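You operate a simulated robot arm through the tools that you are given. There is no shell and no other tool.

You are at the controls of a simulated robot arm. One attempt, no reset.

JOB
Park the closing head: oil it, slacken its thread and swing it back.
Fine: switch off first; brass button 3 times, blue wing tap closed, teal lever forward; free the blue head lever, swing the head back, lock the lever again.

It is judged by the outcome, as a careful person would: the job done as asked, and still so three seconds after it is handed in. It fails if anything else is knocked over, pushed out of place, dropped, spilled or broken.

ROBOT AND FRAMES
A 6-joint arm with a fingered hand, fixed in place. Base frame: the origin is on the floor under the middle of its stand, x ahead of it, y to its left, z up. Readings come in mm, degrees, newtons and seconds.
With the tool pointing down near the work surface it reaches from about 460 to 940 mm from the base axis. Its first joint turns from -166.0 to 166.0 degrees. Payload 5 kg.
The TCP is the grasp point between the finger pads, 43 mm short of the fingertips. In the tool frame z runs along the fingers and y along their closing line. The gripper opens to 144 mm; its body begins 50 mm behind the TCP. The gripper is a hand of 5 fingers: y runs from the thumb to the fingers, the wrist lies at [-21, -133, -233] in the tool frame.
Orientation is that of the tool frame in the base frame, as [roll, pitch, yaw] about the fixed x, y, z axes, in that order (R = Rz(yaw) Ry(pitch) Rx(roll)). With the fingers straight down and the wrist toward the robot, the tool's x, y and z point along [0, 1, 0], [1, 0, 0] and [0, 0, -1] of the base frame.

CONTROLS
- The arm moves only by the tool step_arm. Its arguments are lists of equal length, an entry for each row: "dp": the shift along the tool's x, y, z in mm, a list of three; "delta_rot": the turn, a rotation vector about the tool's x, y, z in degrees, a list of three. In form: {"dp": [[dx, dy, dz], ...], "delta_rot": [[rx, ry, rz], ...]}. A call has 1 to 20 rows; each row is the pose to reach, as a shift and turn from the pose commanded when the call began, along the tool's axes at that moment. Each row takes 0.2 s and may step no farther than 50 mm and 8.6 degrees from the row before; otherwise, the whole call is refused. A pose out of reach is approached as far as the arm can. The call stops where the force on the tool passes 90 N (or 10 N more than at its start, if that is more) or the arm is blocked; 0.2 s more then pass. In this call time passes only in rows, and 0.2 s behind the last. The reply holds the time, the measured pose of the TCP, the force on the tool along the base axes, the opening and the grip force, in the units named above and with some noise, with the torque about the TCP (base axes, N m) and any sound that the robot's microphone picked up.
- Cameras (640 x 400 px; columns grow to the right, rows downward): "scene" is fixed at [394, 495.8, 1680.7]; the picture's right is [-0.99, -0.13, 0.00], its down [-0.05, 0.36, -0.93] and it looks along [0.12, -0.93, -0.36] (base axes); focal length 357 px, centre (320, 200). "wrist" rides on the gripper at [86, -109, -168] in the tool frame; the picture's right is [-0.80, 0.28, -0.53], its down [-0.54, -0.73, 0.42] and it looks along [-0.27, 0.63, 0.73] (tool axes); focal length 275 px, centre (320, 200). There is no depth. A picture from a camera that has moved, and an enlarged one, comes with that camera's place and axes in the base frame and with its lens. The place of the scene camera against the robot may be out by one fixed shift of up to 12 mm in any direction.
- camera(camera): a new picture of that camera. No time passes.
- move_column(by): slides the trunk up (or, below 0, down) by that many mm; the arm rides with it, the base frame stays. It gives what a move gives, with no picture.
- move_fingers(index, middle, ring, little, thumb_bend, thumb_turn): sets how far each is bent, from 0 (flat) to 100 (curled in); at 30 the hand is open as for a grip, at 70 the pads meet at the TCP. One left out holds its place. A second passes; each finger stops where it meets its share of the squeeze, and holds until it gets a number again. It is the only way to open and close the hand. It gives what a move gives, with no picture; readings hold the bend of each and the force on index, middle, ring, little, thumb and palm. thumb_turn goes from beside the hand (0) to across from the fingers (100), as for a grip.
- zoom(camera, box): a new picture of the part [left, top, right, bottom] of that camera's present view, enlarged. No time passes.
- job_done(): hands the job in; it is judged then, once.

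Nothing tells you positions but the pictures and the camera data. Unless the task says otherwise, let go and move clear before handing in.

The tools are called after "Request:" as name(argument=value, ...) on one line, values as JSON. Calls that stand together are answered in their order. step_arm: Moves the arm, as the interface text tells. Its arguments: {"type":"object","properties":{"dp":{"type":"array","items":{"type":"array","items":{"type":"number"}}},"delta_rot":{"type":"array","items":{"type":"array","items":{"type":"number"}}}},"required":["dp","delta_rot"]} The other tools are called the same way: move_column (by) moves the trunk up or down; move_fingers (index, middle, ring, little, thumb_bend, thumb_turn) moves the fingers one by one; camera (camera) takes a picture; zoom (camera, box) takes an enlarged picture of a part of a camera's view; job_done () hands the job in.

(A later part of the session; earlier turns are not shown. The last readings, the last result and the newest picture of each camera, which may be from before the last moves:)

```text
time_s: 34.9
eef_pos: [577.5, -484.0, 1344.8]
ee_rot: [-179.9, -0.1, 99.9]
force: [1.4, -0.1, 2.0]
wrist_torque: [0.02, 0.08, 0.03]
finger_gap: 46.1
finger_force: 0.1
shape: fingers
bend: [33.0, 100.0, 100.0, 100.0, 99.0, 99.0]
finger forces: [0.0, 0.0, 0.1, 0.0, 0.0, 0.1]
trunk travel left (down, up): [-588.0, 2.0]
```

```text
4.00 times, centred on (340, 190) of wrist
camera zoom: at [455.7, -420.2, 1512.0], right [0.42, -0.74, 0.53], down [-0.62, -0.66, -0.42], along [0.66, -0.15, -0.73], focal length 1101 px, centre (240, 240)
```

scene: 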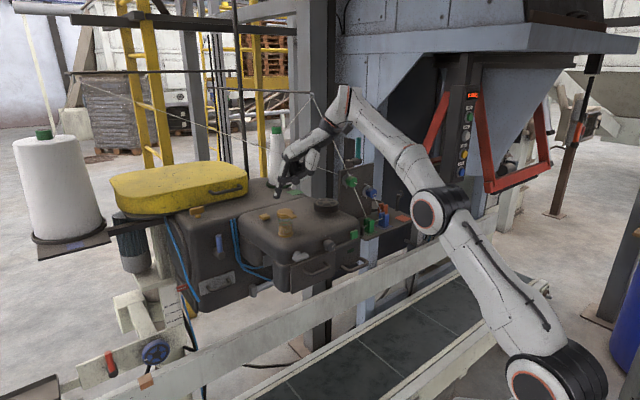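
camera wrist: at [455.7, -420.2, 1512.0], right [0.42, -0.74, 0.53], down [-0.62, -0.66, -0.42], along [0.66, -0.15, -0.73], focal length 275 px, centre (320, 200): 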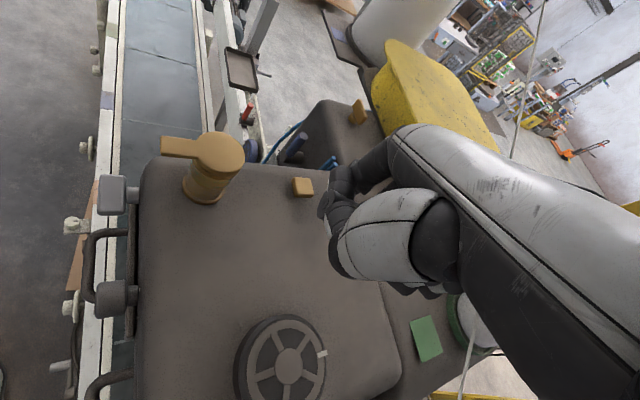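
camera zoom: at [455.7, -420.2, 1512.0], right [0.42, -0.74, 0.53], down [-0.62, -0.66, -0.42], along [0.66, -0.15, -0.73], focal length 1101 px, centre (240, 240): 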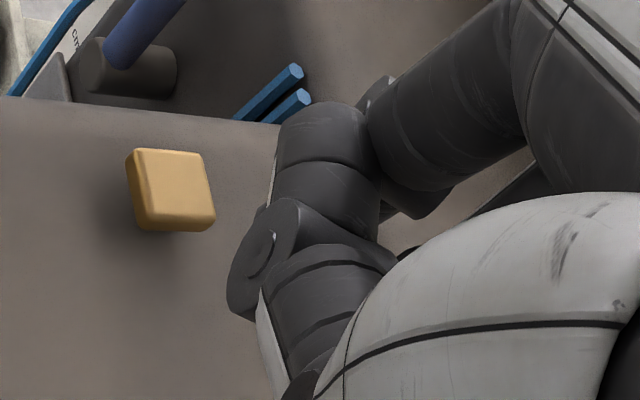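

The thread is undisturbed. The button centre comes out at (676, -444, 1267) and the fingertip is at about (641, -452, 1317); I'll shift over the button and go down part way.

Request:
step_arm(dp=[[0.5, 12, 0], [1, 24, 0], [1.5, 35.8, 0], [1.5, 35.8, 12], [1.5, 35.8, 25]], delta_rot=[[0, 0, 0], [0, 0, 0], [0, 0, 0], [0, 0, 0], [0, 0, 0]])

Request:
zoom(camera="scene", box=[240, 185, 304, 235])

Request:
zoom(camera="wrist", box=[260, 140, 420, 240])

```text
time_s: 36.1
eef_pos: [609.3, -475.1, 1321.5]
ee_rot: [180.0, 0.0, 100.0]
force: [-0.5, -0.7, 0.1]
wrist_torque: [0.0, 0.02, 0.04]
finger_gap: 46.1
finger_force: 0.1
shape: fingers
bend: [33.0, 100.0, 100.0, 100.0, 99.0, 99.0]
finger forces: [0.0, 0.1, 0.0, 0.0, 0.0, 0.0]
out of reach, approached as far as the arm can: row 1, 2, 3, 4
trunk travel left (down, up): [-588.0, 2.0]
```

```text
8.00 times, centred on (272, 210) of scene
camera zoom: at [394.0, 495.8, 1680.7], right [-0.99, -0.13, 0.0], down [-0.05, 0.36, -0.93], along [0.12, -0.93, -0.36], focal length 2855 px, centre (704, 120)
```

zoom: 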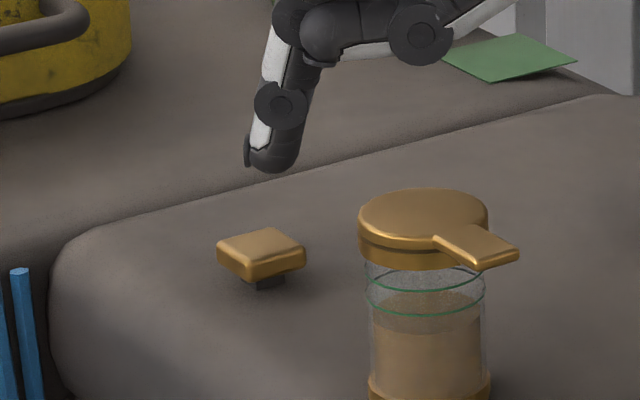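

```text
4.00 times, centred on (340, 190) of wrist
camera zoom: at [487.5, -410.2, 1489.2], right [0.42, -0.74, 0.53], down [-0.62, -0.66, -0.42], along [0.66, -0.16, -0.73], focal length 1101 px, centre (240, 240)
```

zoom: 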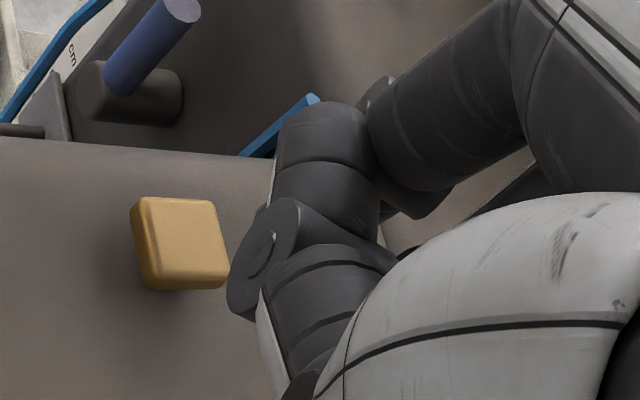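

Fingertip and button now line up to within a few millimetres. Going down gently.

Request:
step_arm(dp=[[0, 0, 8], [0, 0, 16]], delta_rot=[[0, 0, 0], [0, 0, 0]])

Request:
zoom(camera="scene", box=[240, 185, 304, 235])

Request:
zoom(camera="wrist", box=[260, 140, 420, 240])

```text
time_s: 36.7
eef_pos: [611.4, -480.0, 1308.7]
ee_rot: [-179.9, 0.0, 99.8]
force: [-0.6, -0.6, 0.6]
wrist_torque: [0.01, 0.02, 0.02]
finger_gap: 46.2
finger_force: 0.0
shape: fingers
bend: [33.0, 100.0, 100.0, 100.0, 99.0, 99.0]
finger forces: [0.0, 0.1, 0.0, 0.0, 0.0, 0.0]
out of reach, approached as far as the arm can: row 2
trunk travel left (down, up): [-588.0, 2.0]
```

```text
8.00 times, centred on (272, 210) of scene
camera zoom: at [394.0, 495.8, 1680.7], right [-0.99, -0.13, 0.0], down [-0.05, 0.36, -0.93], along [0.12, -0.93, -0.36], focal length 2855 px, centre (704, 120)
```

zoom: 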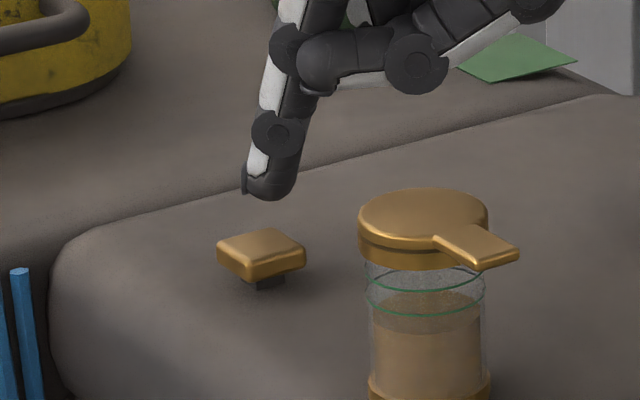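

```text
4.00 times, centred on (340, 190) of wrist
camera zoom: at [490.7, -414.7, 1476.6], right [0.42, -0.74, 0.53], down [-0.62, -0.66, -0.42], along [0.66, -0.16, -0.73], focal length 1101 px, centre (240, 240)
```

zoom: 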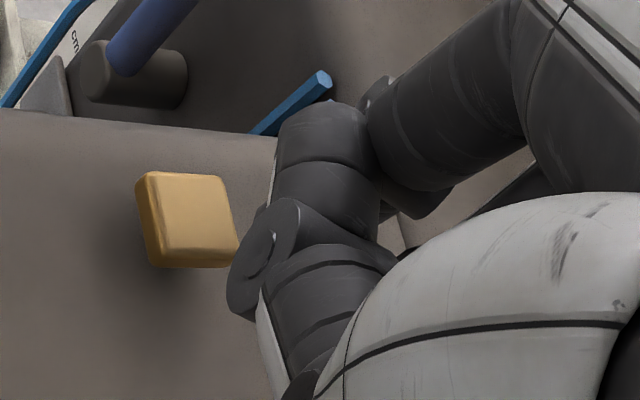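

The arm is at its reach limit in this orientation, so I'll turn and tip the hand slightly to bring the wrist closer while keeping the fingertip over the button.

Request:
step_arm(dp=[[3, -2, 0], [6, -4, 0], [8.9, -5.5, 1.8]], delta_rot=[[-2, 0, 3], [-4, 0, 6], [-5, 0, 8]])

Request:
zoom(camera="scene", box=[240, 185, 304, 235])

Request:
zoom(camera="wrist", box=[260, 140, 420, 240])

```text
time_s: 37.5
eef_pos: [628.2, -498.5, 1327.0]
ee_rot: [175.2, -0.5, 91.9]
force: [0.6, 1.3, 0.4]
wrist_torque: [-0.01, -0.01, 0.0]
finger_gap: 46.1
finger_force: 0.0
shape: fingers
bend: [33.0, 100.0, 100.0, 100.0, 99.0, 99.0]
finger forces: [0.0, 0.0, 0.1, 0.1, 0.1, 0.1]
out of reach, approached as far as the arm can: row 1, 2, 3
trunk travel left (down, up): [-588.0, 2.0]
```

```text
8.00 times, centred on (272, 210) of scene
camera zoom: at [394.0, 495.8, 1680.7], right [-0.99, -0.13, 0.0], down [-0.05, 0.36, -0.93], along [0.12, -0.93, -0.36], focal length 2855 px, centre (704, 120)
```

zoom: 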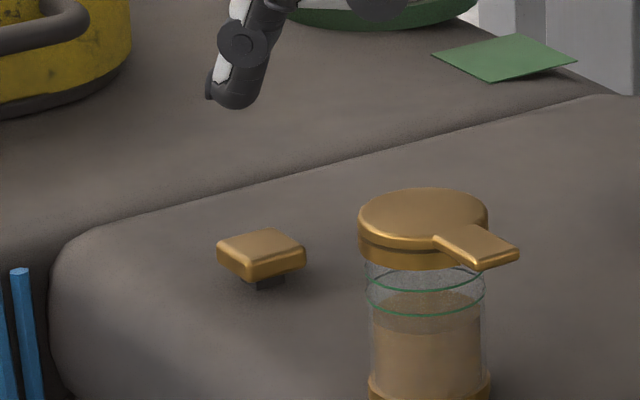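

```text
4.00 times, centred on (340, 190) of wrist
camera zoom: at [503.3, -418.5, 1485.3], right [0.26, -0.79, 0.55], down [-0.67, -0.56, -0.49], along [0.7, -0.24, -0.68], focal length 1101 px, centre (240, 240)
```

zoom: 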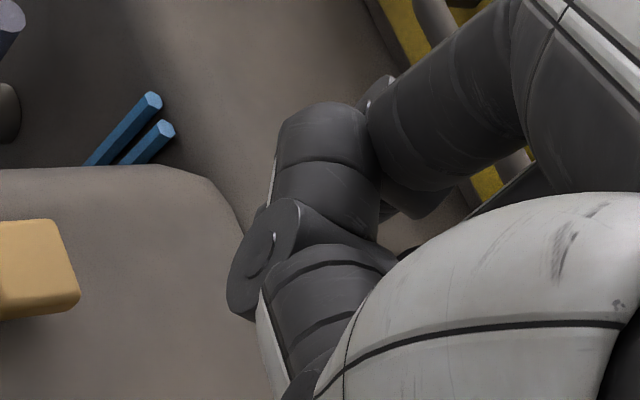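

The arm drifted outward because of a wrist limit, closer to the thread; I'll check the thread before moving back.

Request:
zoom(camera="scene", box=[210, 80, 370, 220])

Request:
camera(camera="wrist")

```text
2.86 times, centred on (290, 150) of scene
camera zoom: at [394.0, 495.8, 1680.7], right [-0.99, -0.13, 0.0], down [-0.05, 0.36, -0.93], along [0.12, -0.93, -0.36], focal length 1020 px, centre (406, 343)
```

zoom: 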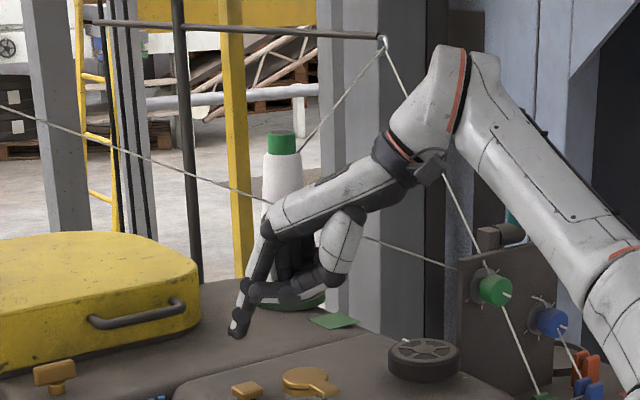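

```text
taken
camera wrist: at [503.3, -418.5, 1485.3], right [0.26, -0.79, 0.55], down [-0.67, -0.56, -0.49], along [0.7, -0.24, -0.68], focal length 275 px, centre (320, 200)
```

wrist: 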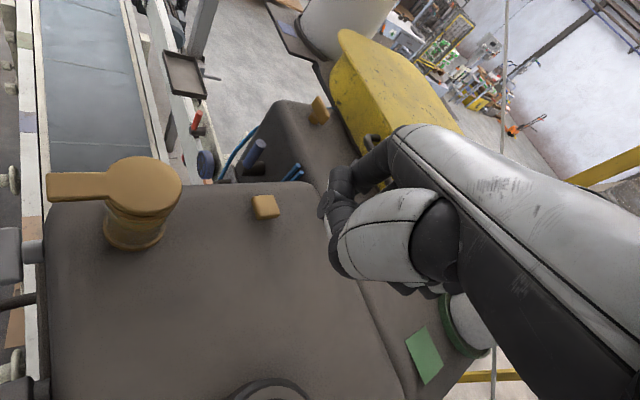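

The thread is still straight. I'll retreat over the front of the head, then lower the trunk so the forearm rises to the button and the wrist joint has more room.

Request:
step_arm(dp=[[10, -20, -15], [15, -60, -30], [15, -105, -35], [15, -150, -35], [15, -195, -35], [15, -240, -35], [15, -285, -35], [15, -330, -35]], delta_rot=[[2, 0, -3], [4, 0, -6], [5, 0, -8], [5, 0, -8], [5, 0, -8], [5, 0, -8], [5, 0, -8], [5, 0, -8]])

Request:
camera(camera="scene")

```text
time_s: 39.3
eef_pos: [310.9, -559.7, 1378.9]
ee_rot: [-178.9, -1.7, 101.7]
force: [4.5, 1.6, 0.2]
wrist_torque: [-0.18, 0.45, 0.09]
finger_gap: 46.0
finger_force: 0.0
shape: fingers
bend: [33.0, 100.0, 100.0, 100.0, 99.0, 99.0]
finger forces: [0.1, 0.1, 0.0, 0.1, 0.0, 0.0]
out of reach, approached as far as the arm can: row 2, 3, 4, 5, 6, 7, 8
trunk travel left (down, up): [-588.0, 2.0]
```

```text
taken
```

scene: 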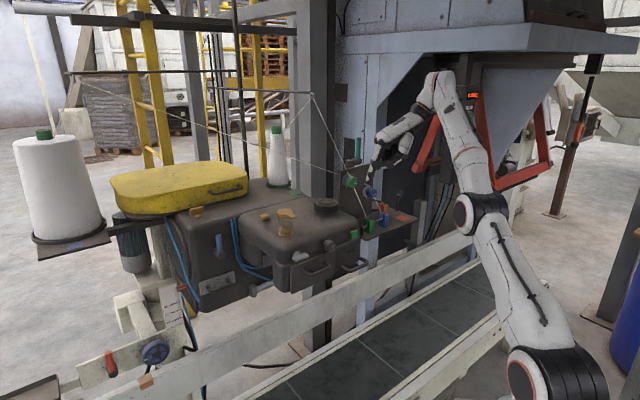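

The arm ended off its commanded path again; nothing looks disturbed. I'll let it settle and read where it really is before choosing the next move.

Request:
step_arm(dp=[[0, 0, 0]], delta_rot=[[0, 0, 0]])

Request:
zoom(camera="scene", box=[320, 60, 480, 220])

Request:
camera(camera="wrist")

```text
time_s: 39.7
eef_pos: [305.6, -563.4, 1378.4]
ee_rot: [-178.8, -1.9, 101.6]
force: [0.4, -0.4, 0.5]
wrist_torque: [-0.02, 0.07, 0.03]
finger_gap: 46.1
finger_force: 0.1
shape: fingers
bend: [33.0, 100.0, 100.0, 100.0, 99.0, 99.0]
finger forces: [0.1, 0.0, 0.0, 0.0, 0.1, 0.0]
trunk travel left (down, up): [-588.0, 2.0]
```

```text
2.50 times, centred on (400, 140) of scene
camera zoom: at [394.0, 495.8, 1680.7], right [-0.99, -0.13, 0.0], down [-0.05, 0.36, -0.93], along [0.12, -0.93, -0.36], focal length 892 px, centre (120, 350)
```

zoom: 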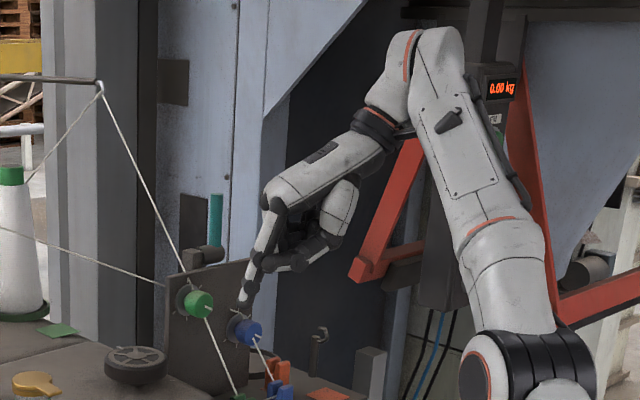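

```text
taken
camera wrist: at [186.3, -507.0, 1551.2], right [0.45, -0.74, 0.5], down [-0.61, -0.66, -0.43], along [0.65, -0.12, -0.75], focal length 275 px, centre (320, 200)
```

wrist: 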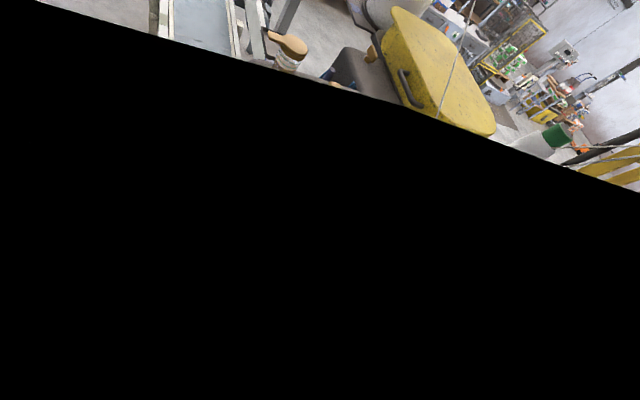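

The wrist link has folded in front of its own camera, which explains the limit: yaw near 100° here over-folds the wrist. I'll turn the hand back to a natural yaw while easing away from the tension plate.

Request:
step_arm(dp=[[8, 8, 0], [16, 16, 0], [25, 25, 0], [34, 34, 0], [42, 42, 0], [50, 50, 0]], delta_rot=[[0, 0, 8.2], [0, 0, 16.4], [0, 0, 24.6], [0, 0, 32.8], [0, 0, 41], [0, 0, 49]])

Request:
camera(camera="scene")

Request:
camera(camera="wrist")

```text
time_s: 41.1
eef_pos: [285.2, -476.0, 1539.6]
ee_rot: [-171.3, -2.7, 52.6]
force: [0.6, 1.3, -0.3]
wrist_torque: [-0.08, 0.08, -0.01]
finger_gap: 46.2
finger_force: 0.1
shape: fingers
bend: [33.0, 100.0, 100.0, 100.0, 99.0, 99.0]
finger forces: [0.0, 0.0, 0.0, 0.2, 0.0, 0.0]
out of reach, approached as far as the arm can: row 1, 2, 3, 4, 5, 6
trunk travel left (down, up): [-588.0, 2.0]
```

```text
taken
```

scene: 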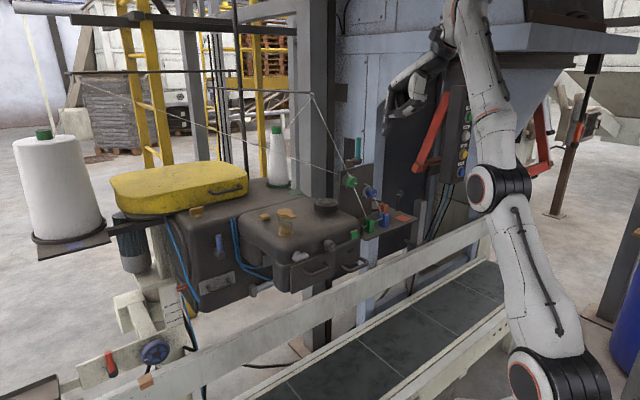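

```text
taken
camera wrist: at [266.0, -366.6, 1725.4], right [-0.21, -0.87, 0.45], down [-0.94, 0.06, -0.34], along [0.27, -0.49, -0.83], focal length 275 px, centre (320, 200)
```

wrist: 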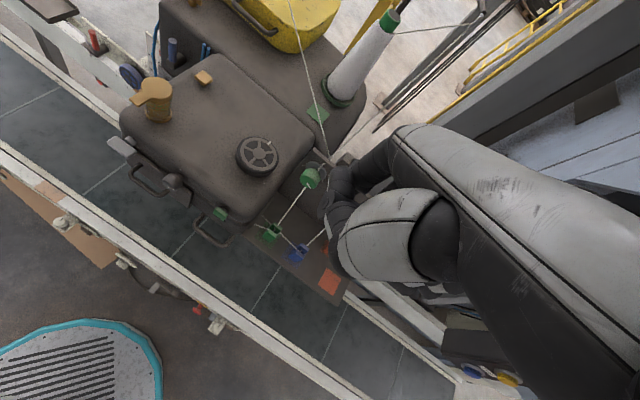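

The arm drifted up to z = 1539 in an awkward posture but is clear of everything. I'll move outward and down a little to bring it back into a well-behaved posture.

Request:
step_arm(dp=[[0, 35, 20], [0, 70, 40], [0, 105, 60]], delta_rot=[[0, 0, 0], [0, 0, 0], [0, 0, 0]])

Request:
camera(camera="scene")

```text
time_s: 41.9
eef_pos: [364.9, -532.3, 1469.9]
ee_rot: [-171.2, -2.9, 52.7]
force: [0.3, 0.3, -0.5]
wrist_torque: [0.02, 0.04, 0.03]
finger_gap: 46.2
finger_force: 0.1
shape: fingers
bend: [33.0, 100.0, 100.0, 100.0, 99.0, 99.0]
finger forces: [0.0, 0.0, 0.0, 0.0, 0.1, 0.0]
out of reach, approached as far as the arm can: row 2, 3
trunk travel left (down, up): [-588.0, 2.0]
```

```text
taken
```

scene: 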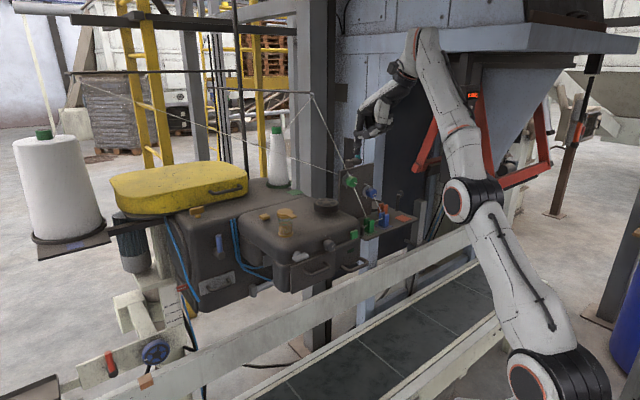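

Now I know the arm takes its reached pose as the new reference. I'll swing the thumb out sideways so it stays high over the oil glass, then come in over the button with a natural yaw of about 52°.

Request:
move_fingers(index=35, thumb_bend=30, thumb_turn=0)

Request:
step_arm(dp=[[34, 19, 6], [69, 39, 12], [104, 59, 18], [138, 79, 24], [173, 99, 32], [208, 119, 42], [242, 138, 52]], delta_rot=[[0, 0, 0], [0, 0, 0], [0, 0, 0], [0, 0, 0], [0, 0, 0], [0, 0, 0], [0, 0, 0]])

Request:
camera(camera="scene")

Request:
camera(camera="wrist")

```text
time_s: 42.9
eef_pos: [364.4, -532.5, 1470.3]
ee_rot: [-171.3, -2.9, 52.7]
force: [-0.1, 0.4, 0.3]
wrist_torque: [-0.02, -0.01, 0.01]
finger_gap: 203.6
finger_force: 0.1
shape: fingers
bend: [35.0, 100.0, 100.0, 100.0, 30.0, 0.0]
finger forces: [0.1, 0.0, 0.1, 0.0, 0.0, 0.0]
trunk travel left (down, up): [-588.0, 2.0]
```

```text
time_s: 44.5
eef_pos: [614.8, -415.3, 1410.7]
ee_rot: [-171.4, -2.8, 52.7]
force: [0.6, 0.2, -0.2]
wrist_torque: [-0.03, 0.04, -0.03]
finger_gap: 203.5
finger_force: 0.0
shape: fingers
bend: [35.0, 100.0, 100.0, 100.0, 30.0, 0.0]
finger forces: [0.1, 0.0, 0.0, 0.0, 0.0, 0.0]
out of reach, approached as far as the arm can: row 1, 2, 3, 4, 5
trunk travel left (down, up): [-588.0, 2.0]
```

```text
taken
```

scene: 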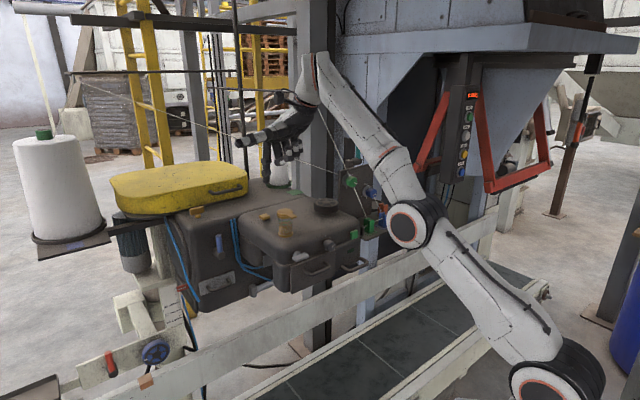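

```text
taken
camera wrist: at [596.0, -305.2, 1596.4], right [-0.21, -0.87, 0.45], down [-0.94, 0.05, -0.34], along [0.27, -0.49, -0.83], focal length 275 px, centre (320, 200)
```

wrist: 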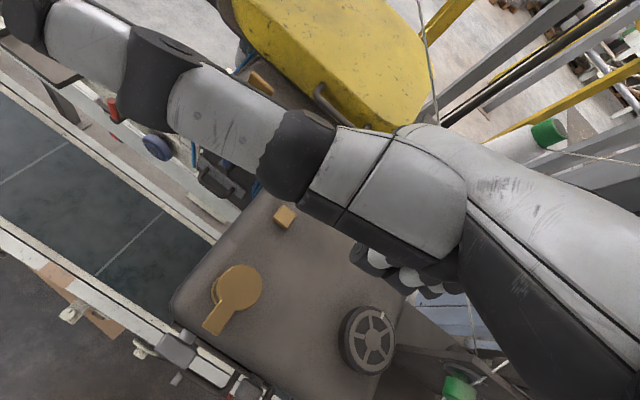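

The hand is over the head with the thumb held high; the button sits about 100 mm below the fingertip and a few mm to the side. I'll come down most of the way and re-check.

Request:
step_arm(dp=[[-3, 5, 22], [-6, 9, 44], [-9, 14, 68]], delta_rot=[[0, 0, 0], [0, 0, 0], [0, 0, 0]])

Request:
zoom(camera="scene", box=[230, 165, 310, 235])

Request:
camera(camera="wrist")

```text
time_s: 45.3
eef_pos: [637.9, -442.7, 1361.6]
ee_rot: [-171.3, -2.8, 52.8]
force: [-0.2, -0.4, 0.7]
wrist_torque: [0.02, 0.01, -0.02]
finger_gap: 203.6
finger_force: 0.0
shape: fingers
bend: [35.0, 100.0, 100.0, 100.0, 30.0, 0.0]
finger forces: [0.1, 0.0, 0.0, 0.1, 0.0, 0.0]
out of reach, approached as far as the arm can: row 1, 2, 3
trunk travel left (down, up): [-588.0, 2.0]
```

```text
5.71 times, centred on (270, 200) of scene
camera zoom: at [394.0, 495.8, 1680.7], right [-0.99, -0.13, 0.0], down [-0.05, 0.36, -0.93], along [0.12, -0.93, -0.36], focal length 2039 px, centre (606, 200)
```

zoom: 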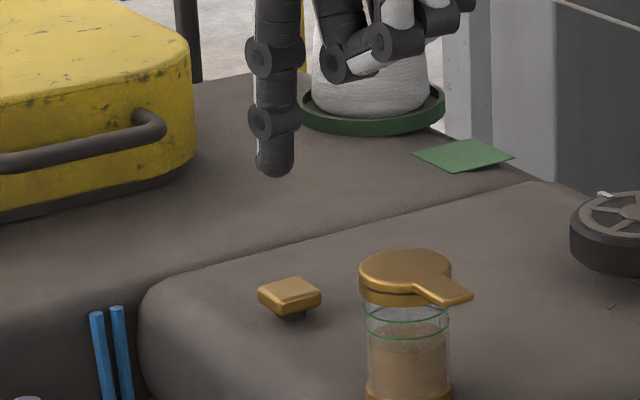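

```text
taken
camera wrist: at [618.9, -333.4, 1547.8], right [-0.21, -0.87, 0.44], down [-0.94, 0.05, -0.33], along [0.27, -0.49, -0.83], focal length 275 px, centre (320, 200)
```

wrist: 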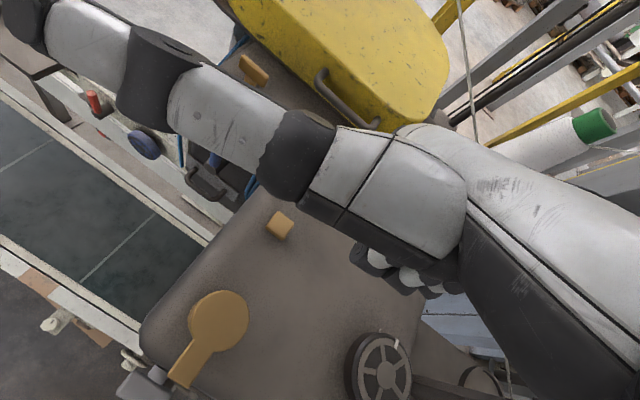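

The arm was sliding along its full-stretch limit, so inward commands didn't take. I'll move down and inward in many small steps so the elbow starts to bend again.

Request:
step_arm(dp=[[0, -2, 5], [0, -4, 10], [0, -6, 15], [0, -9, 20], [0, -11, 25], [0, -14, 30]], delta_rot=[[0, 0, 0], [0, 0, 0], [0, 0, 0], [0, 0, 0], [0, 0, 0], [0, 0, 0]])

Request:
zoom(camera="scene", box=[230, 165, 310, 235])

```text
time_s: 46.7
eef_pos: [640.8, -444.6, 1355.0]
ee_rot: [-171.3, -2.9, 52.8]
force: [0.5, 0.2, -0.1]
wrist_torque: [0.0, 0.02, 0.02]
finger_gap: 203.6
finger_force: 0.1
shape: fingers
bend: [35.0, 100.0, 100.0, 100.0, 30.0, 0.0]
finger forces: [0.0, 0.0, 0.1, 0.0, 0.1, 0.1]
out of reach, approached as far as the arm can: row 1, 2, 3, 4, 5, 6
trunk travel left (down, up): [-588.0, 2.0]
```

```text
5.71 times, centred on (270, 200) of scene
camera zoom: at [394.0, 495.8, 1680.7], right [-0.99, -0.13, 0.0], down [-0.05, 0.36, -0.93], along [0.12, -0.93, -0.36], focal length 2039 px, centre (606, 200)
```

zoom: 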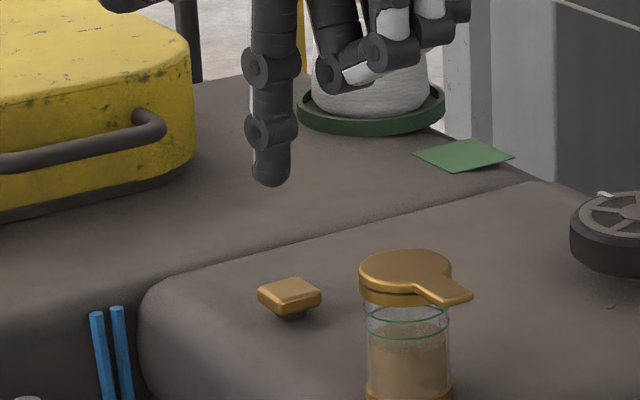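

Still stuck: the elbow is straight and the wrist probably at its bend limit. I'll tip the fingers forward in place to unload the wrist joint, then draw inward.

Request:
step_arm(dp=[[0, 0, 0], [0, 0, 0], [0, 0, 0], [0, 0, 0]], delta_rot=[[-6, 0, 0], [-12, 0, 0], [-18, 0, 0], [-24, 0, 0]])

Request:
camera(camera="scene")

```text
time_s: 47.7
eef_pos: [703.8, -497.8, 1412.1]
ee_rot: [167.3, -2.9, 52.7]
force: [0.2, 0.3, 0.4]
wrist_torque: [0.03, -0.03, -0.02]
finger_gap: 203.8
finger_force: 0.1
shape: fingers
bend: [35.0, 100.0, 100.0, 100.0, 30.0, 0.0]
finger forces: [0.0, 0.0, 0.1, 0.1, 0.1, 0.0]
out of reach, approached as far as the arm can: row 1, 2, 3, 4
trunk travel left (down, up): [-588.0, 2.0]
```

```text
taken
```

scene: 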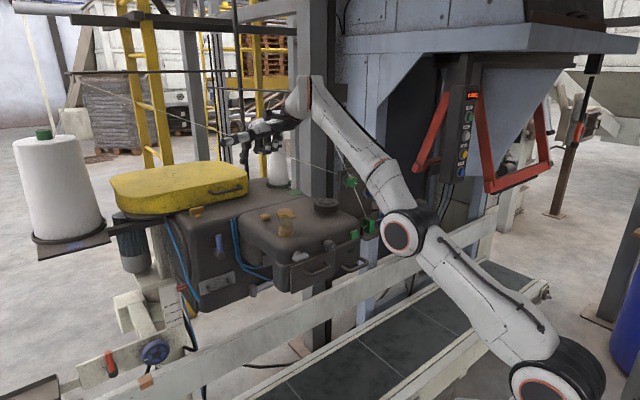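

The elbow has flipped through straight into its shallow reverse branch, which is why inward moves fail. I'll check the thread, then swing the arm to free space to straighten it back the right way.

Request:
zoom(camera="scene", box=[190, 60, 370, 200])

Request:
camera(camera="wrist")

```text
2.86 times, centred on (280, 130) of scene
camera zoom: at [394.0, 495.8, 1680.7], right [-0.99, -0.13, 0.0], down [-0.05, 0.36, -0.93], along [0.12, -0.93, -0.36], focal length 1020 px, centre (434, 400)
```

zoom: 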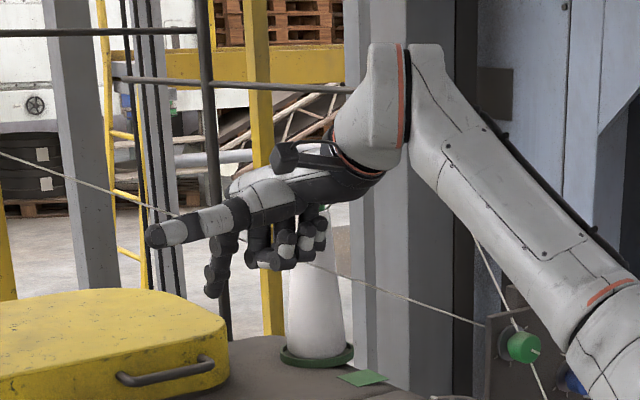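

```text
taken
camera wrist: at [638.4, -349.3, 1555.7], right [-0.37, -0.75, 0.54], down [-0.8, -0.04, -0.6], along [0.47, -0.66, -0.59], focal length 275 px, centre (320, 200)
```

wrist: 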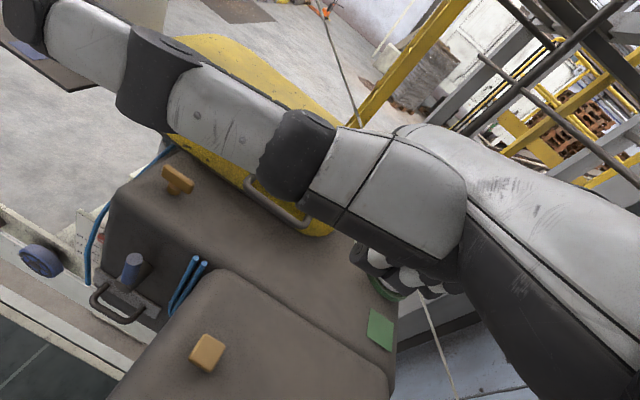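

The thread is still straight and untouched. I'll swing the arm over to the open space on the left at this height, then stretch down and out to bring the elbow back to its normal bend.

Request:
step_arm(dp=[[43, -14, -5], [87, -28, -8], [131, -42, -12], [174, -56, -14], [218, -70, -17], [262, -84, -20], [305, -98, -23], [349, -112, -25]], delta_rot=[[1.5, 0.5, -4.6], [3.1, 1, -9.2], [4.7, 1.5, -13.9], [6.2, 2, -18.5], [7.8, 2.5, -23.1], [9.4, 3, -27.7], [10.9, 3.5, -32.4], [12.5, 4.1, -37]])

Request:
camera(camera="scene")

Request:
camera(camera="wrist")

```text
time_s: 49.5
eef_pos: [803.7, -140.3, 1409.6]
ee_rot: [176.4, -0.6, 89.8]
force: [-0.6, -0.8, 0.3]
wrist_torque: [0.01, 0.0, 0.01]
finger_gap: 203.7
finger_force: 0.0
shape: fingers
bend: [35.0, 100.0, 100.0, 100.0, 30.0, 0.0]
finger forces: [0.1, 0.0, 0.1, 0.0, 0.0, 0.0]
out of reach, approached as far as the arm can: row 1, 2, 3, 4, 6, 7, 8
trunk travel left (down, up): [-588.0, 2.0]
```

```text
taken
```

scene: 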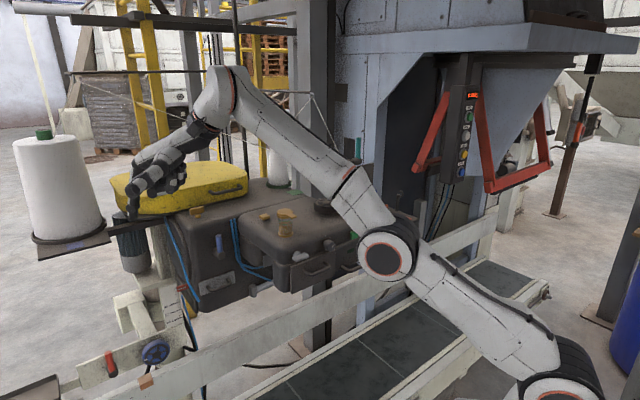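

```text
taken
camera wrist: at [684.2, -58.9, 1570.9], right [0.25, -0.8, 0.54], down [-0.7, -0.54, -0.47], along [0.67, -0.26, -0.69], focal length 275 px, centre (320, 200)
```

wrist: 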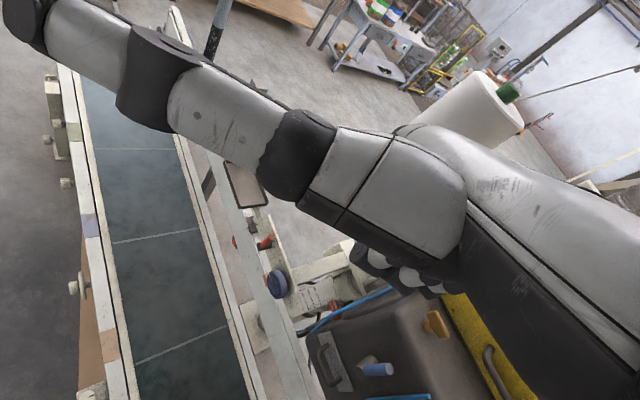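

The arm is in open space left of the head. Stretching outward and down now.

Request:
step_arm(dp=[[0, 25, 30], [0, 50, 60], [0, 75, 90], [0, 100, 125], [0, 115, 165], [0, 125, 205]], delta_rot=[[0, 0, 0], [0, 0, 0], [0, 0, 0], [0, 0, 0], [0, 0, 0], [0, 0, 0]])

Request:
camera(camera="scene")

```text
time_s: 50.9
eef_pos: [916.6, -135.0, 1201.3]
ee_rot: [176.4, -0.7, 89.9]
force: [-0.1, -0.5, 1.0]
wrist_torque: [0.05, 0.03, 0.03]
finger_gap: 203.8
finger_force: 0.1
shape: fingers
bend: [35.0, 100.0, 100.0, 100.0, 30.0, 0.0]
finger forces: [0.1, 0.1, 0.0, 0.0, 0.1, 0.0]
out of reach, approached as far as the arm can: row 1, 2, 3, 4, 5, 6
trunk travel left (down, up): [-588.0, 2.0]
```

```text
taken
```

scene: 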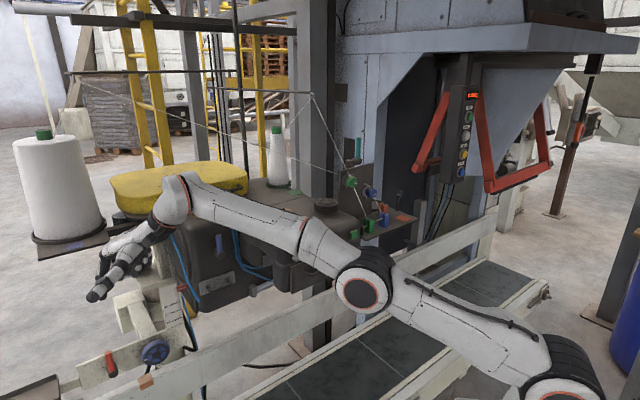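

The arm is straight now. Pushing downward with small steps should bend the elbow upward, the normal way.

Request:
step_arm(dp=[[0, 0, 10], [0, 0, 20], [0, 0, 30], [0, -5, 40], [0, -10, 50], [0, -20, 60], [0, -35, 70], [0, -55, 75], [0, -80, 80], [0, -105, 80]], delta_rot=[[0, 0, 0], [0, 0, 0], [0, 0, 0], [0, 0, 0], [0, 0, 0], [0, 0, 0], [0, 0, 0], [0, 0, 0], [0, 0, 0], [0, 0, 0]])

Request:
camera(camera="scene")

```text
time_s: 53.1
eef_pos: [818.4, -138.1, 1116.2]
ee_rot: [176.3, -0.6, 89.8]
force: [0.3, 0.6, 0.3]
wrist_torque: [-0.02, -0.01, 0.02]
finger_gap: 203.8
finger_force: 0.0
shape: fingers
bend: [35.0, 100.0, 100.0, 100.0, 30.0, 0.0]
finger forces: [0.0, 0.0, 0.1, 0.1, 0.1, 0.1]
trunk travel left (down, up): [-588.0, 2.0]
```

```text
taken
```

scene: 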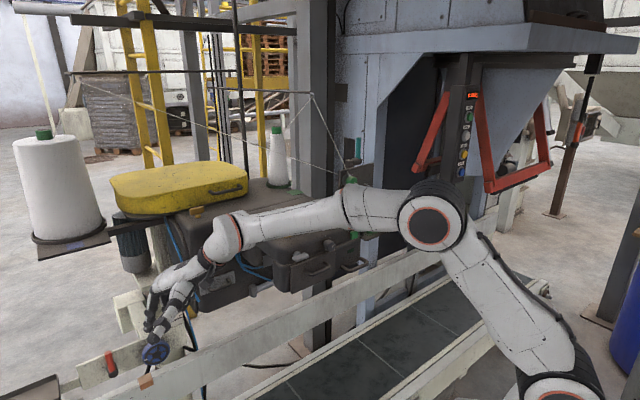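

The elbow is back in its normal raised bend and tracking exactly. Now I'll bring the hand in and up over the conveyor side, keeping well inside full stretch, before approaching the button again.

Request:
step_arm(dp=[[-4, -40, -21], [-8, -80, -43], [-12, -118, -64], [-25, -151, -97], [-39, -185, -131], [-52, -218, -164], [-65, -236, -192], [-77, -253, -220], [-90, -271, -247], [-102, -288, -274]], delta_rot=[[0.7, 0, 3.8], [1.4, 0, 7.6], [2, 0, 11.4], [2.7, 0, 15.2], [3.4, 0, 19], [4, 0, 22.8], [4.7, 0, 26.6], [5.4, 0, 30.4], [6, 0, 34.2], [6.7, 0, 38]])

Request:
camera(camera="scene")

Request:
camera(camera="wrist")

```text
time_s: 55.3
eef_pos: [513.5, -241.9, 1371.8]
ee_rot: [-176.2, -0.8, 51.8]
force: [0.1, -0.8, -0.6]
wrist_torque: [-0.03, -0.01, -0.04]
finger_gap: 203.8
finger_force: 0.0
shape: fingers
bend: [35.0, 100.0, 100.0, 100.0, 30.0, 0.0]
finger forces: [0.1, 0.0, 0.1, 0.1, 0.0, 0.1]
trunk travel left (down, up): [-588.0, 2.0]
```

```text
taken
```

scene: 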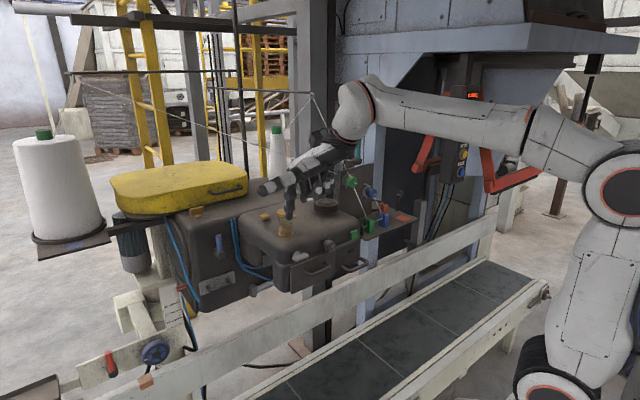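

```text
taken
camera wrist: at [488.7, -117.9, 1546.6], right [-0.25, -0.83, 0.5], down [-0.92, 0.04, -0.38], along [0.29, -0.56, -0.77], focal length 275 px, centre (320, 200)
```

wrist: 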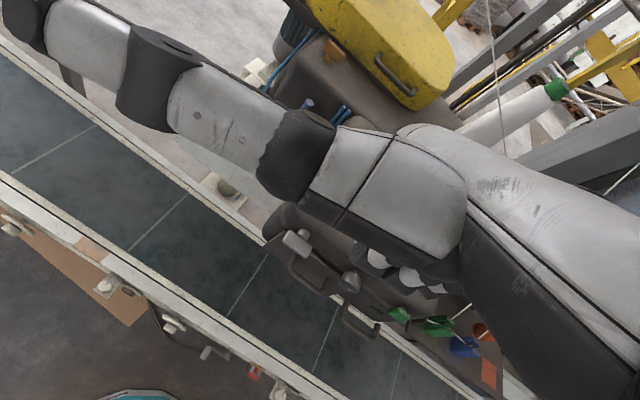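

The arm tracks well with the elbow up. Now over the oil glass with about 40 mm to spare, to a point above the brass button.

Request:
step_arm(dp=[[-5, 12, -24], [-15, 37, -30], [-31, 74, -33], [-47, 111, -34], [-62, 148, -35], [-77.5, 185.6, -35]], delta_rot=[[0, 0, 0], [0, 0, 0], [0, 0, 0], [0, 0, 0], [0, 0, 0], [0, 0, 0]])

Request:
zoom(camera="scene", box=[210, 130, 330, 240])

Request:
camera(camera="wrist")

```text
time_s: 56.7
eef_pos: [611.9, -422.6, 1389.7]
ee_rot: [-176.1, -0.6, 51.8]
force: [0.8, -0.4, -0.2]
wrist_torque: [0.06, 0.04, 0.01]
finger_gap: 203.9
finger_force: 0.0
shape: fingers
bend: [35.0, 100.0, 100.0, 100.0, 30.0, 0.0]
finger forces: [0.0, 0.0, 0.0, 0.0, 0.0, 0.0]
trunk travel left (down, up): [-588.0, 2.0]
```

```text
3.64 times, centred on (270, 185) of scene
camera zoom: at [394.0, 495.8, 1680.7], right [-0.99, -0.13, 0.0], down [-0.05, 0.36, -0.93], along [0.12, -0.93, -0.36], focal length 1298 px, centre (502, 254)
```

zoom: 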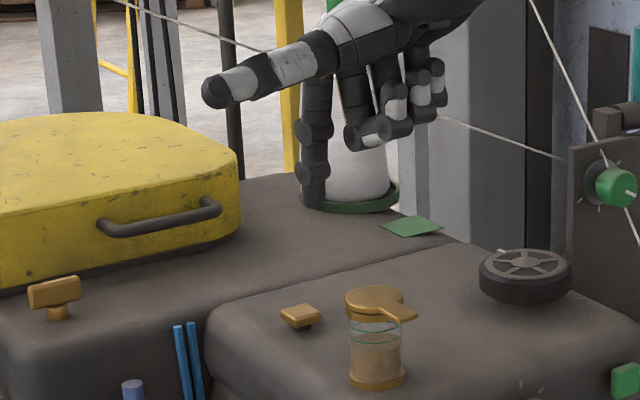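

```text
taken
camera wrist: at [588.6, -298.3, 1565.7], right [-0.24, -0.83, 0.5], down [-0.92, 0.04, -0.38], along [0.29, -0.56, -0.78], focal length 275 px, centre (320, 200)
```

wrist: 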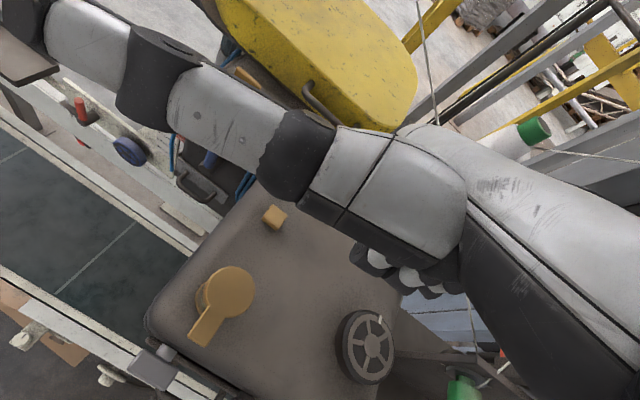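

The hand tracks exactly above the button. I'll nudge slightly toward it and lower to about 30 mm above, then compare fingertip and button in the picture.

Request:
step_arm(dp=[[1.4, 3.5, 20], [2.9, 7, 40], [4.3, 10.4, 59.5]], delta_rot=[[0, 0, 0], [0, 0, 0], [0, 0, 0]])

Request:
zoom(camera="scene", box=[240, 185, 304, 235])

Request:
zoom(camera="wrist", box=[200, 180, 360, 300])

```text
time_s: 57.5
eef_pos: [621.4, -419.7, 1331.6]
ee_rot: [-176.1, -0.6, 51.8]
force: [0.3, 0.7, 0.7]
wrist_torque: [-0.02, -0.01, 0.01]
finger_gap: 203.8
finger_force: 0.0
shape: fingers
bend: [35.0, 100.0, 100.0, 100.0, 30.0, 0.0]
finger forces: [0.0, 0.0, 0.0, 0.0, 0.0, 0.0]
trunk travel left (down, up): [-588.0, 2.0]
```

```text
8.00 times, centred on (272, 210) of scene
camera zoom: at [394.0, 495.8, 1680.7], right [-0.99, -0.13, 0.0], down [-0.05, 0.36, -0.93], along [0.12, -0.93, -0.36], focal length 2855 px, centre (704, 120)
```

zoom: 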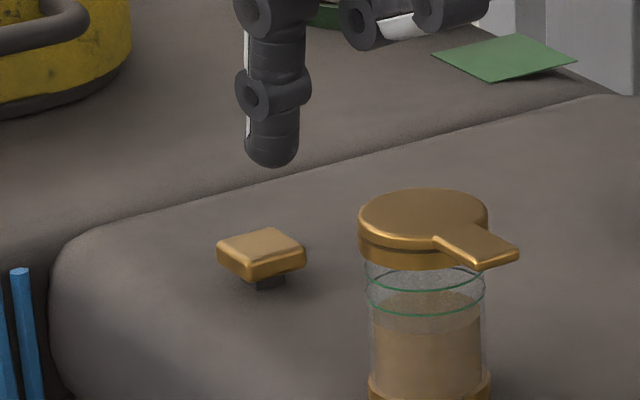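

```text
3.33 times, centred on (280, 240) of wrist
camera zoom: at [596.3, -294.8, 1507.3], right [-0.24, -0.83, 0.51], down [-0.92, 0.04, -0.38], along [0.29, -0.56, -0.77], focal length 918 px, centre (453, 67)
```

zoom: 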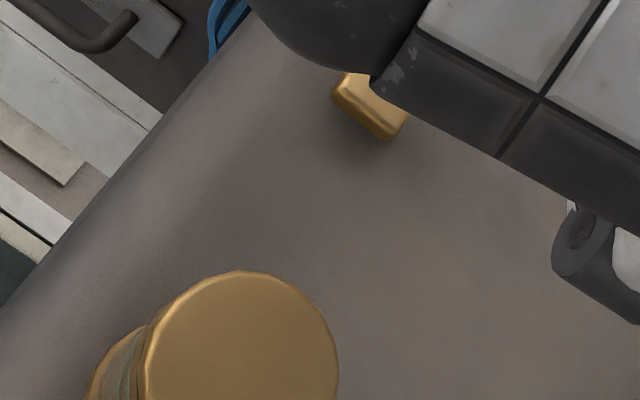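

The fingertip is about 30 mm above and within 4 mm of the button's centre. Small correction, then down to just above contact.

Request:
step_arm(dp=[[2.8, 3.5, 0], [2.8, 3.5, 10], [2.8, 3.5, 20]], delta_rot=[[0, 0, 0], [0, 0, 0], [0, 0, 0]])

Request:
zoom(camera="scene", box=[240, 195, 288, 230])

```text
time_s: 58.3
eef_pos: [622.6, -417.6, 1310.7]
ee_rot: [-176.2, -0.7, 51.8]
force: [0.1, -0.1, 0.3]
wrist_torque: [0.01, 0.0, 0.01]
finger_gap: 203.6
finger_force: 0.0
shape: fingers
bend: [35.0, 100.0, 100.0, 100.0, 30.0, 0.0]
finger forces: [0.1, 0.0, 0.0, 0.0, 0.0, 0.0]
trunk travel left (down, up): [-588.0, 2.0]
```

```text
11.43 times, centred on (264, 212) of scene
camera zoom: at [394.0, 495.8, 1680.7], right [-0.99, -0.13, 0.0], down [-0.05, 0.36, -0.93], along [0.12, -0.93, -0.36], focal length 4079 px, centre (960, 57)
```

zoom: 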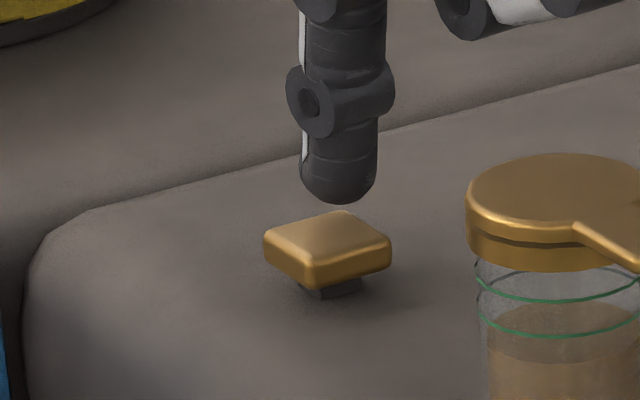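

Request:
step_arm(dp=[[1, 1, 4], [1, 1, 8]], delta_rot=[[0, 0, 0], [0, 0, 0]])

Request:
zoom(camera="scene", box=[240, 195, 288, 230])

```text
time_s: 58.9
eef_pos: [624.4, -417.4, 1303.7]
ee_rot: [-176.2, -0.6, 51.9]
force: [-0.3, 0.2, 1.1]
wrist_torque: [-0.07, -0.03, -0.04]
finger_gap: 203.7
finger_force: 0.3
shape: fingers
bend: [35.0, 100.0, 100.0, 100.0, 30.0, 0.0]
finger forces: [1.1, 0.1, 0.1, 0.0, 0.0, 0.0]
trunk travel left (down, up): [-588.0, 2.0]
```

```text
11.43 times, centred on (264, 212) of scene
camera zoom: at [394.0, 495.8, 1680.7], right [-0.99, -0.13, 0.0], down [-0.05, 0.36, -0.93], along [0.12, -0.93, -0.36], focal length 4079 px, centre (960, 57)
```

zoom: 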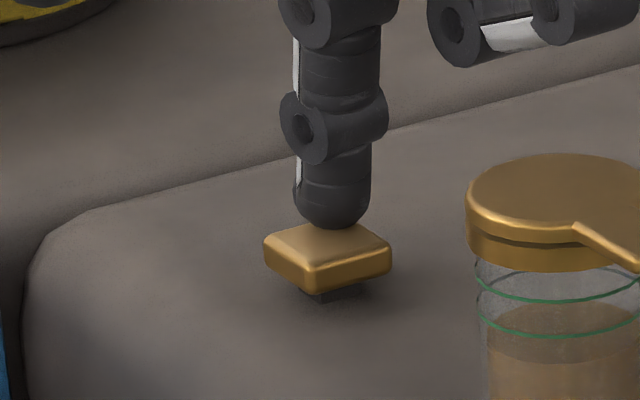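

Contact with 1.1 N on the index finger. Pressing a few millimetres for the first stroke.

Request:
step_arm(dp=[[0, 0, 2], [0, 0, 4]], delta_rot=[[0, 0, 0], [0, 0, 0]])

Request:
zoom(camera="scene", box=[240, 195, 288, 230])

```text
time_s: 59.5
eef_pos: [624.7, -417.5, 1300.1]
ee_rot: [-176.4, -0.5, 51.9]
force: [-0.2, -1.3, 3.2]
wrist_torque: [-0.11, -0.18, -0.06]
finger_gap: 204.4
finger_force: 1.8
shape: fingers
bend: [34.0, 100.0, 100.0, 100.0, 30.0, 0.0]
finger forces: [3.0, 0.0, 0.0, 0.0, 0.0, 0.1]
trunk travel left (down, up): [-588.0, 2.0]
heard: click
```

```text
11.43 times, centred on (264, 212) of scene
camera zoom: at [394.0, 495.8, 1680.7], right [-0.99, -0.13, 0.0], down [-0.05, 0.36, -0.93], along [0.12, -0.93, -0.36], focal length 4079 px, centre (960, 57)
```

zoom: 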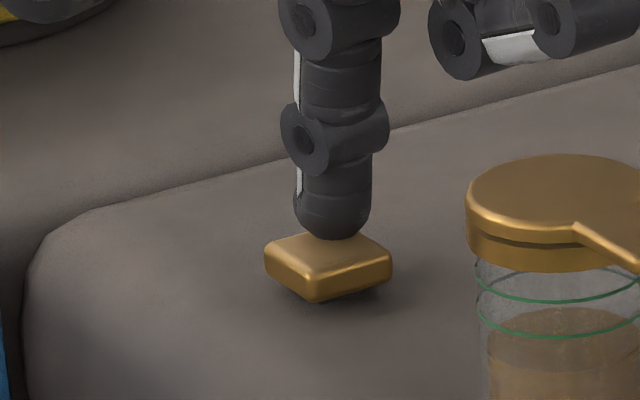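

First click heard. Lifting fully clear so the button resets.

Request:
step_arm(dp=[[0, 0, -5], [0, 0, -10], [0, 0, -12]], delta_rot=[[0, 0, 0], [0, 0, 0], [0, 0, 0]])

Request:
zoom(camera="scene", box=[240, 195, 288, 230])

```text
time_s: 60.3
eef_pos: [625.2, -418.9, 1310.8]
ee_rot: [-176.2, -0.7, 51.9]
force: [-0.3, 0.1, -0.6]
wrist_torque: [0.03, 0.0, 0.0]
finger_gap: 203.8
finger_force: 0.0
shape: fingers
bend: [35.0, 100.0, 100.0, 100.0, 30.0, 0.0]
finger forces: [0.1, 0.1, 0.1, 0.0, 0.0, 0.0]
trunk travel left (down, up): [-588.0, 2.0]
```

```text
11.43 times, centred on (264, 212) of scene
camera zoom: at [394.0, 495.8, 1680.7], right [-0.99, -0.13, 0.0], down [-0.05, 0.36, -0.93], along [0.12, -0.93, -0.36], focal length 4079 px, centre (960, 57)
```

zoom: 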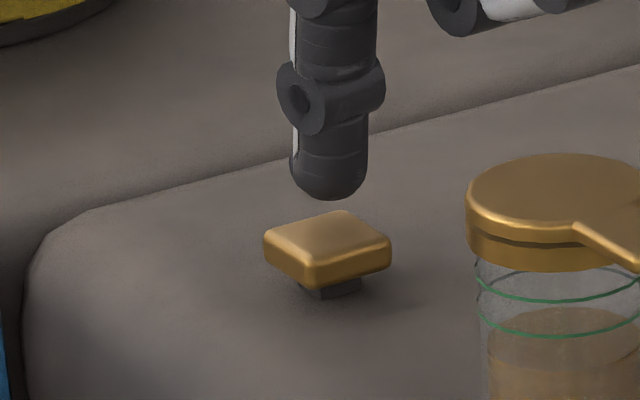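

The button has sprung back up fully. Second stroke.

Request:
step_arm(dp=[[0, 0, 5], [0, 0, 9], [0, 0, 12.3]], delta_rot=[[0, 0, 0], [0, 0, 0], [0, 0, 0]])

```text
time_s: 61.1
eef_pos: [624.8, -417.4, 1300.7]
ee_rot: [-176.3, -0.7, 51.8]
force: [0.2, -0.1, 2.8]
wrist_torque: [-0.13, -0.19, -0.02]
finger_gap: 203.9
finger_force: 0.6
shape: fingers
bend: [35.0, 100.0, 100.0, 100.0, 30.0, 0.0]
finger forces: [3.0, 0.0, 0.1, 0.1, 0.1, 0.1]
trunk travel left (down, up): [-588.0, 2.0]
heard: click
```

Second click heard. Lifting clear again.

Request:
step_arm(dp=[[0, 0, -5], [0, 0, -10], [0, 0, -12.3]], delta_rot=[[0, 0, 0], [0, 0, 0], [0, 0, 0]])

Request:
zoom(camera="scene", box=[240, 195, 288, 230])

```text
time_s: 61.9
eef_pos: [624.6, -416.8, 1310.7]
ee_rot: [-176.2, -0.7, 51.9]
force: [-0.4, 0.0, -1.0]
wrist_torque: [0.01, 0.01, 0.01]
finger_gap: 203.9
finger_force: 0.0
shape: fingers
bend: [35.0, 100.0, 100.0, 100.0, 30.0, 0.0]
finger forces: [0.2, 0.0, 0.0, 0.1, 0.0, 0.0]
trunk travel left (down, up): [-588.0, 2.0]
```

```text
11.43 times, centred on (264, 212) of scene
camera zoom: at [394.0, 495.8, 1680.7], right [-0.99, -0.13, 0.0], down [-0.05, 0.36, -0.93], along [0.12, -0.93, -0.36], focal length 4079 px, centre (960, 57)
```

zoom: 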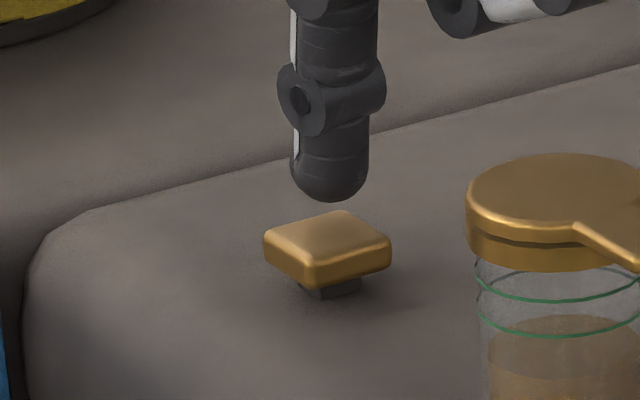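

The button is up again. Third and last stroke.

Request:
step_arm(dp=[[0, 0, 5], [0, 0, 9], [0, 0, 12.3]], delta_rot=[[0, 0, 0], [0, 0, 0], [0, 0, 0]])

```text
time_s: 62.7
eef_pos: [624.4, -417.1, 1299.5]
ee_rot: [-176.3, -0.7, 51.8]
force: [-0.3, 0.5, 2.9]
wrist_torque: [-0.1, -0.18, 0.04]
finger_gap: 203.8
finger_force: 1.7
shape: fingers
bend: [35.0, 100.0, 100.0, 100.0, 30.0, 0.0]
finger forces: [3.0, 0.1, 0.1, 0.1, 0.0, 0.0]
trunk travel left (down, up): [-588.0, 2.0]
heard: click
```

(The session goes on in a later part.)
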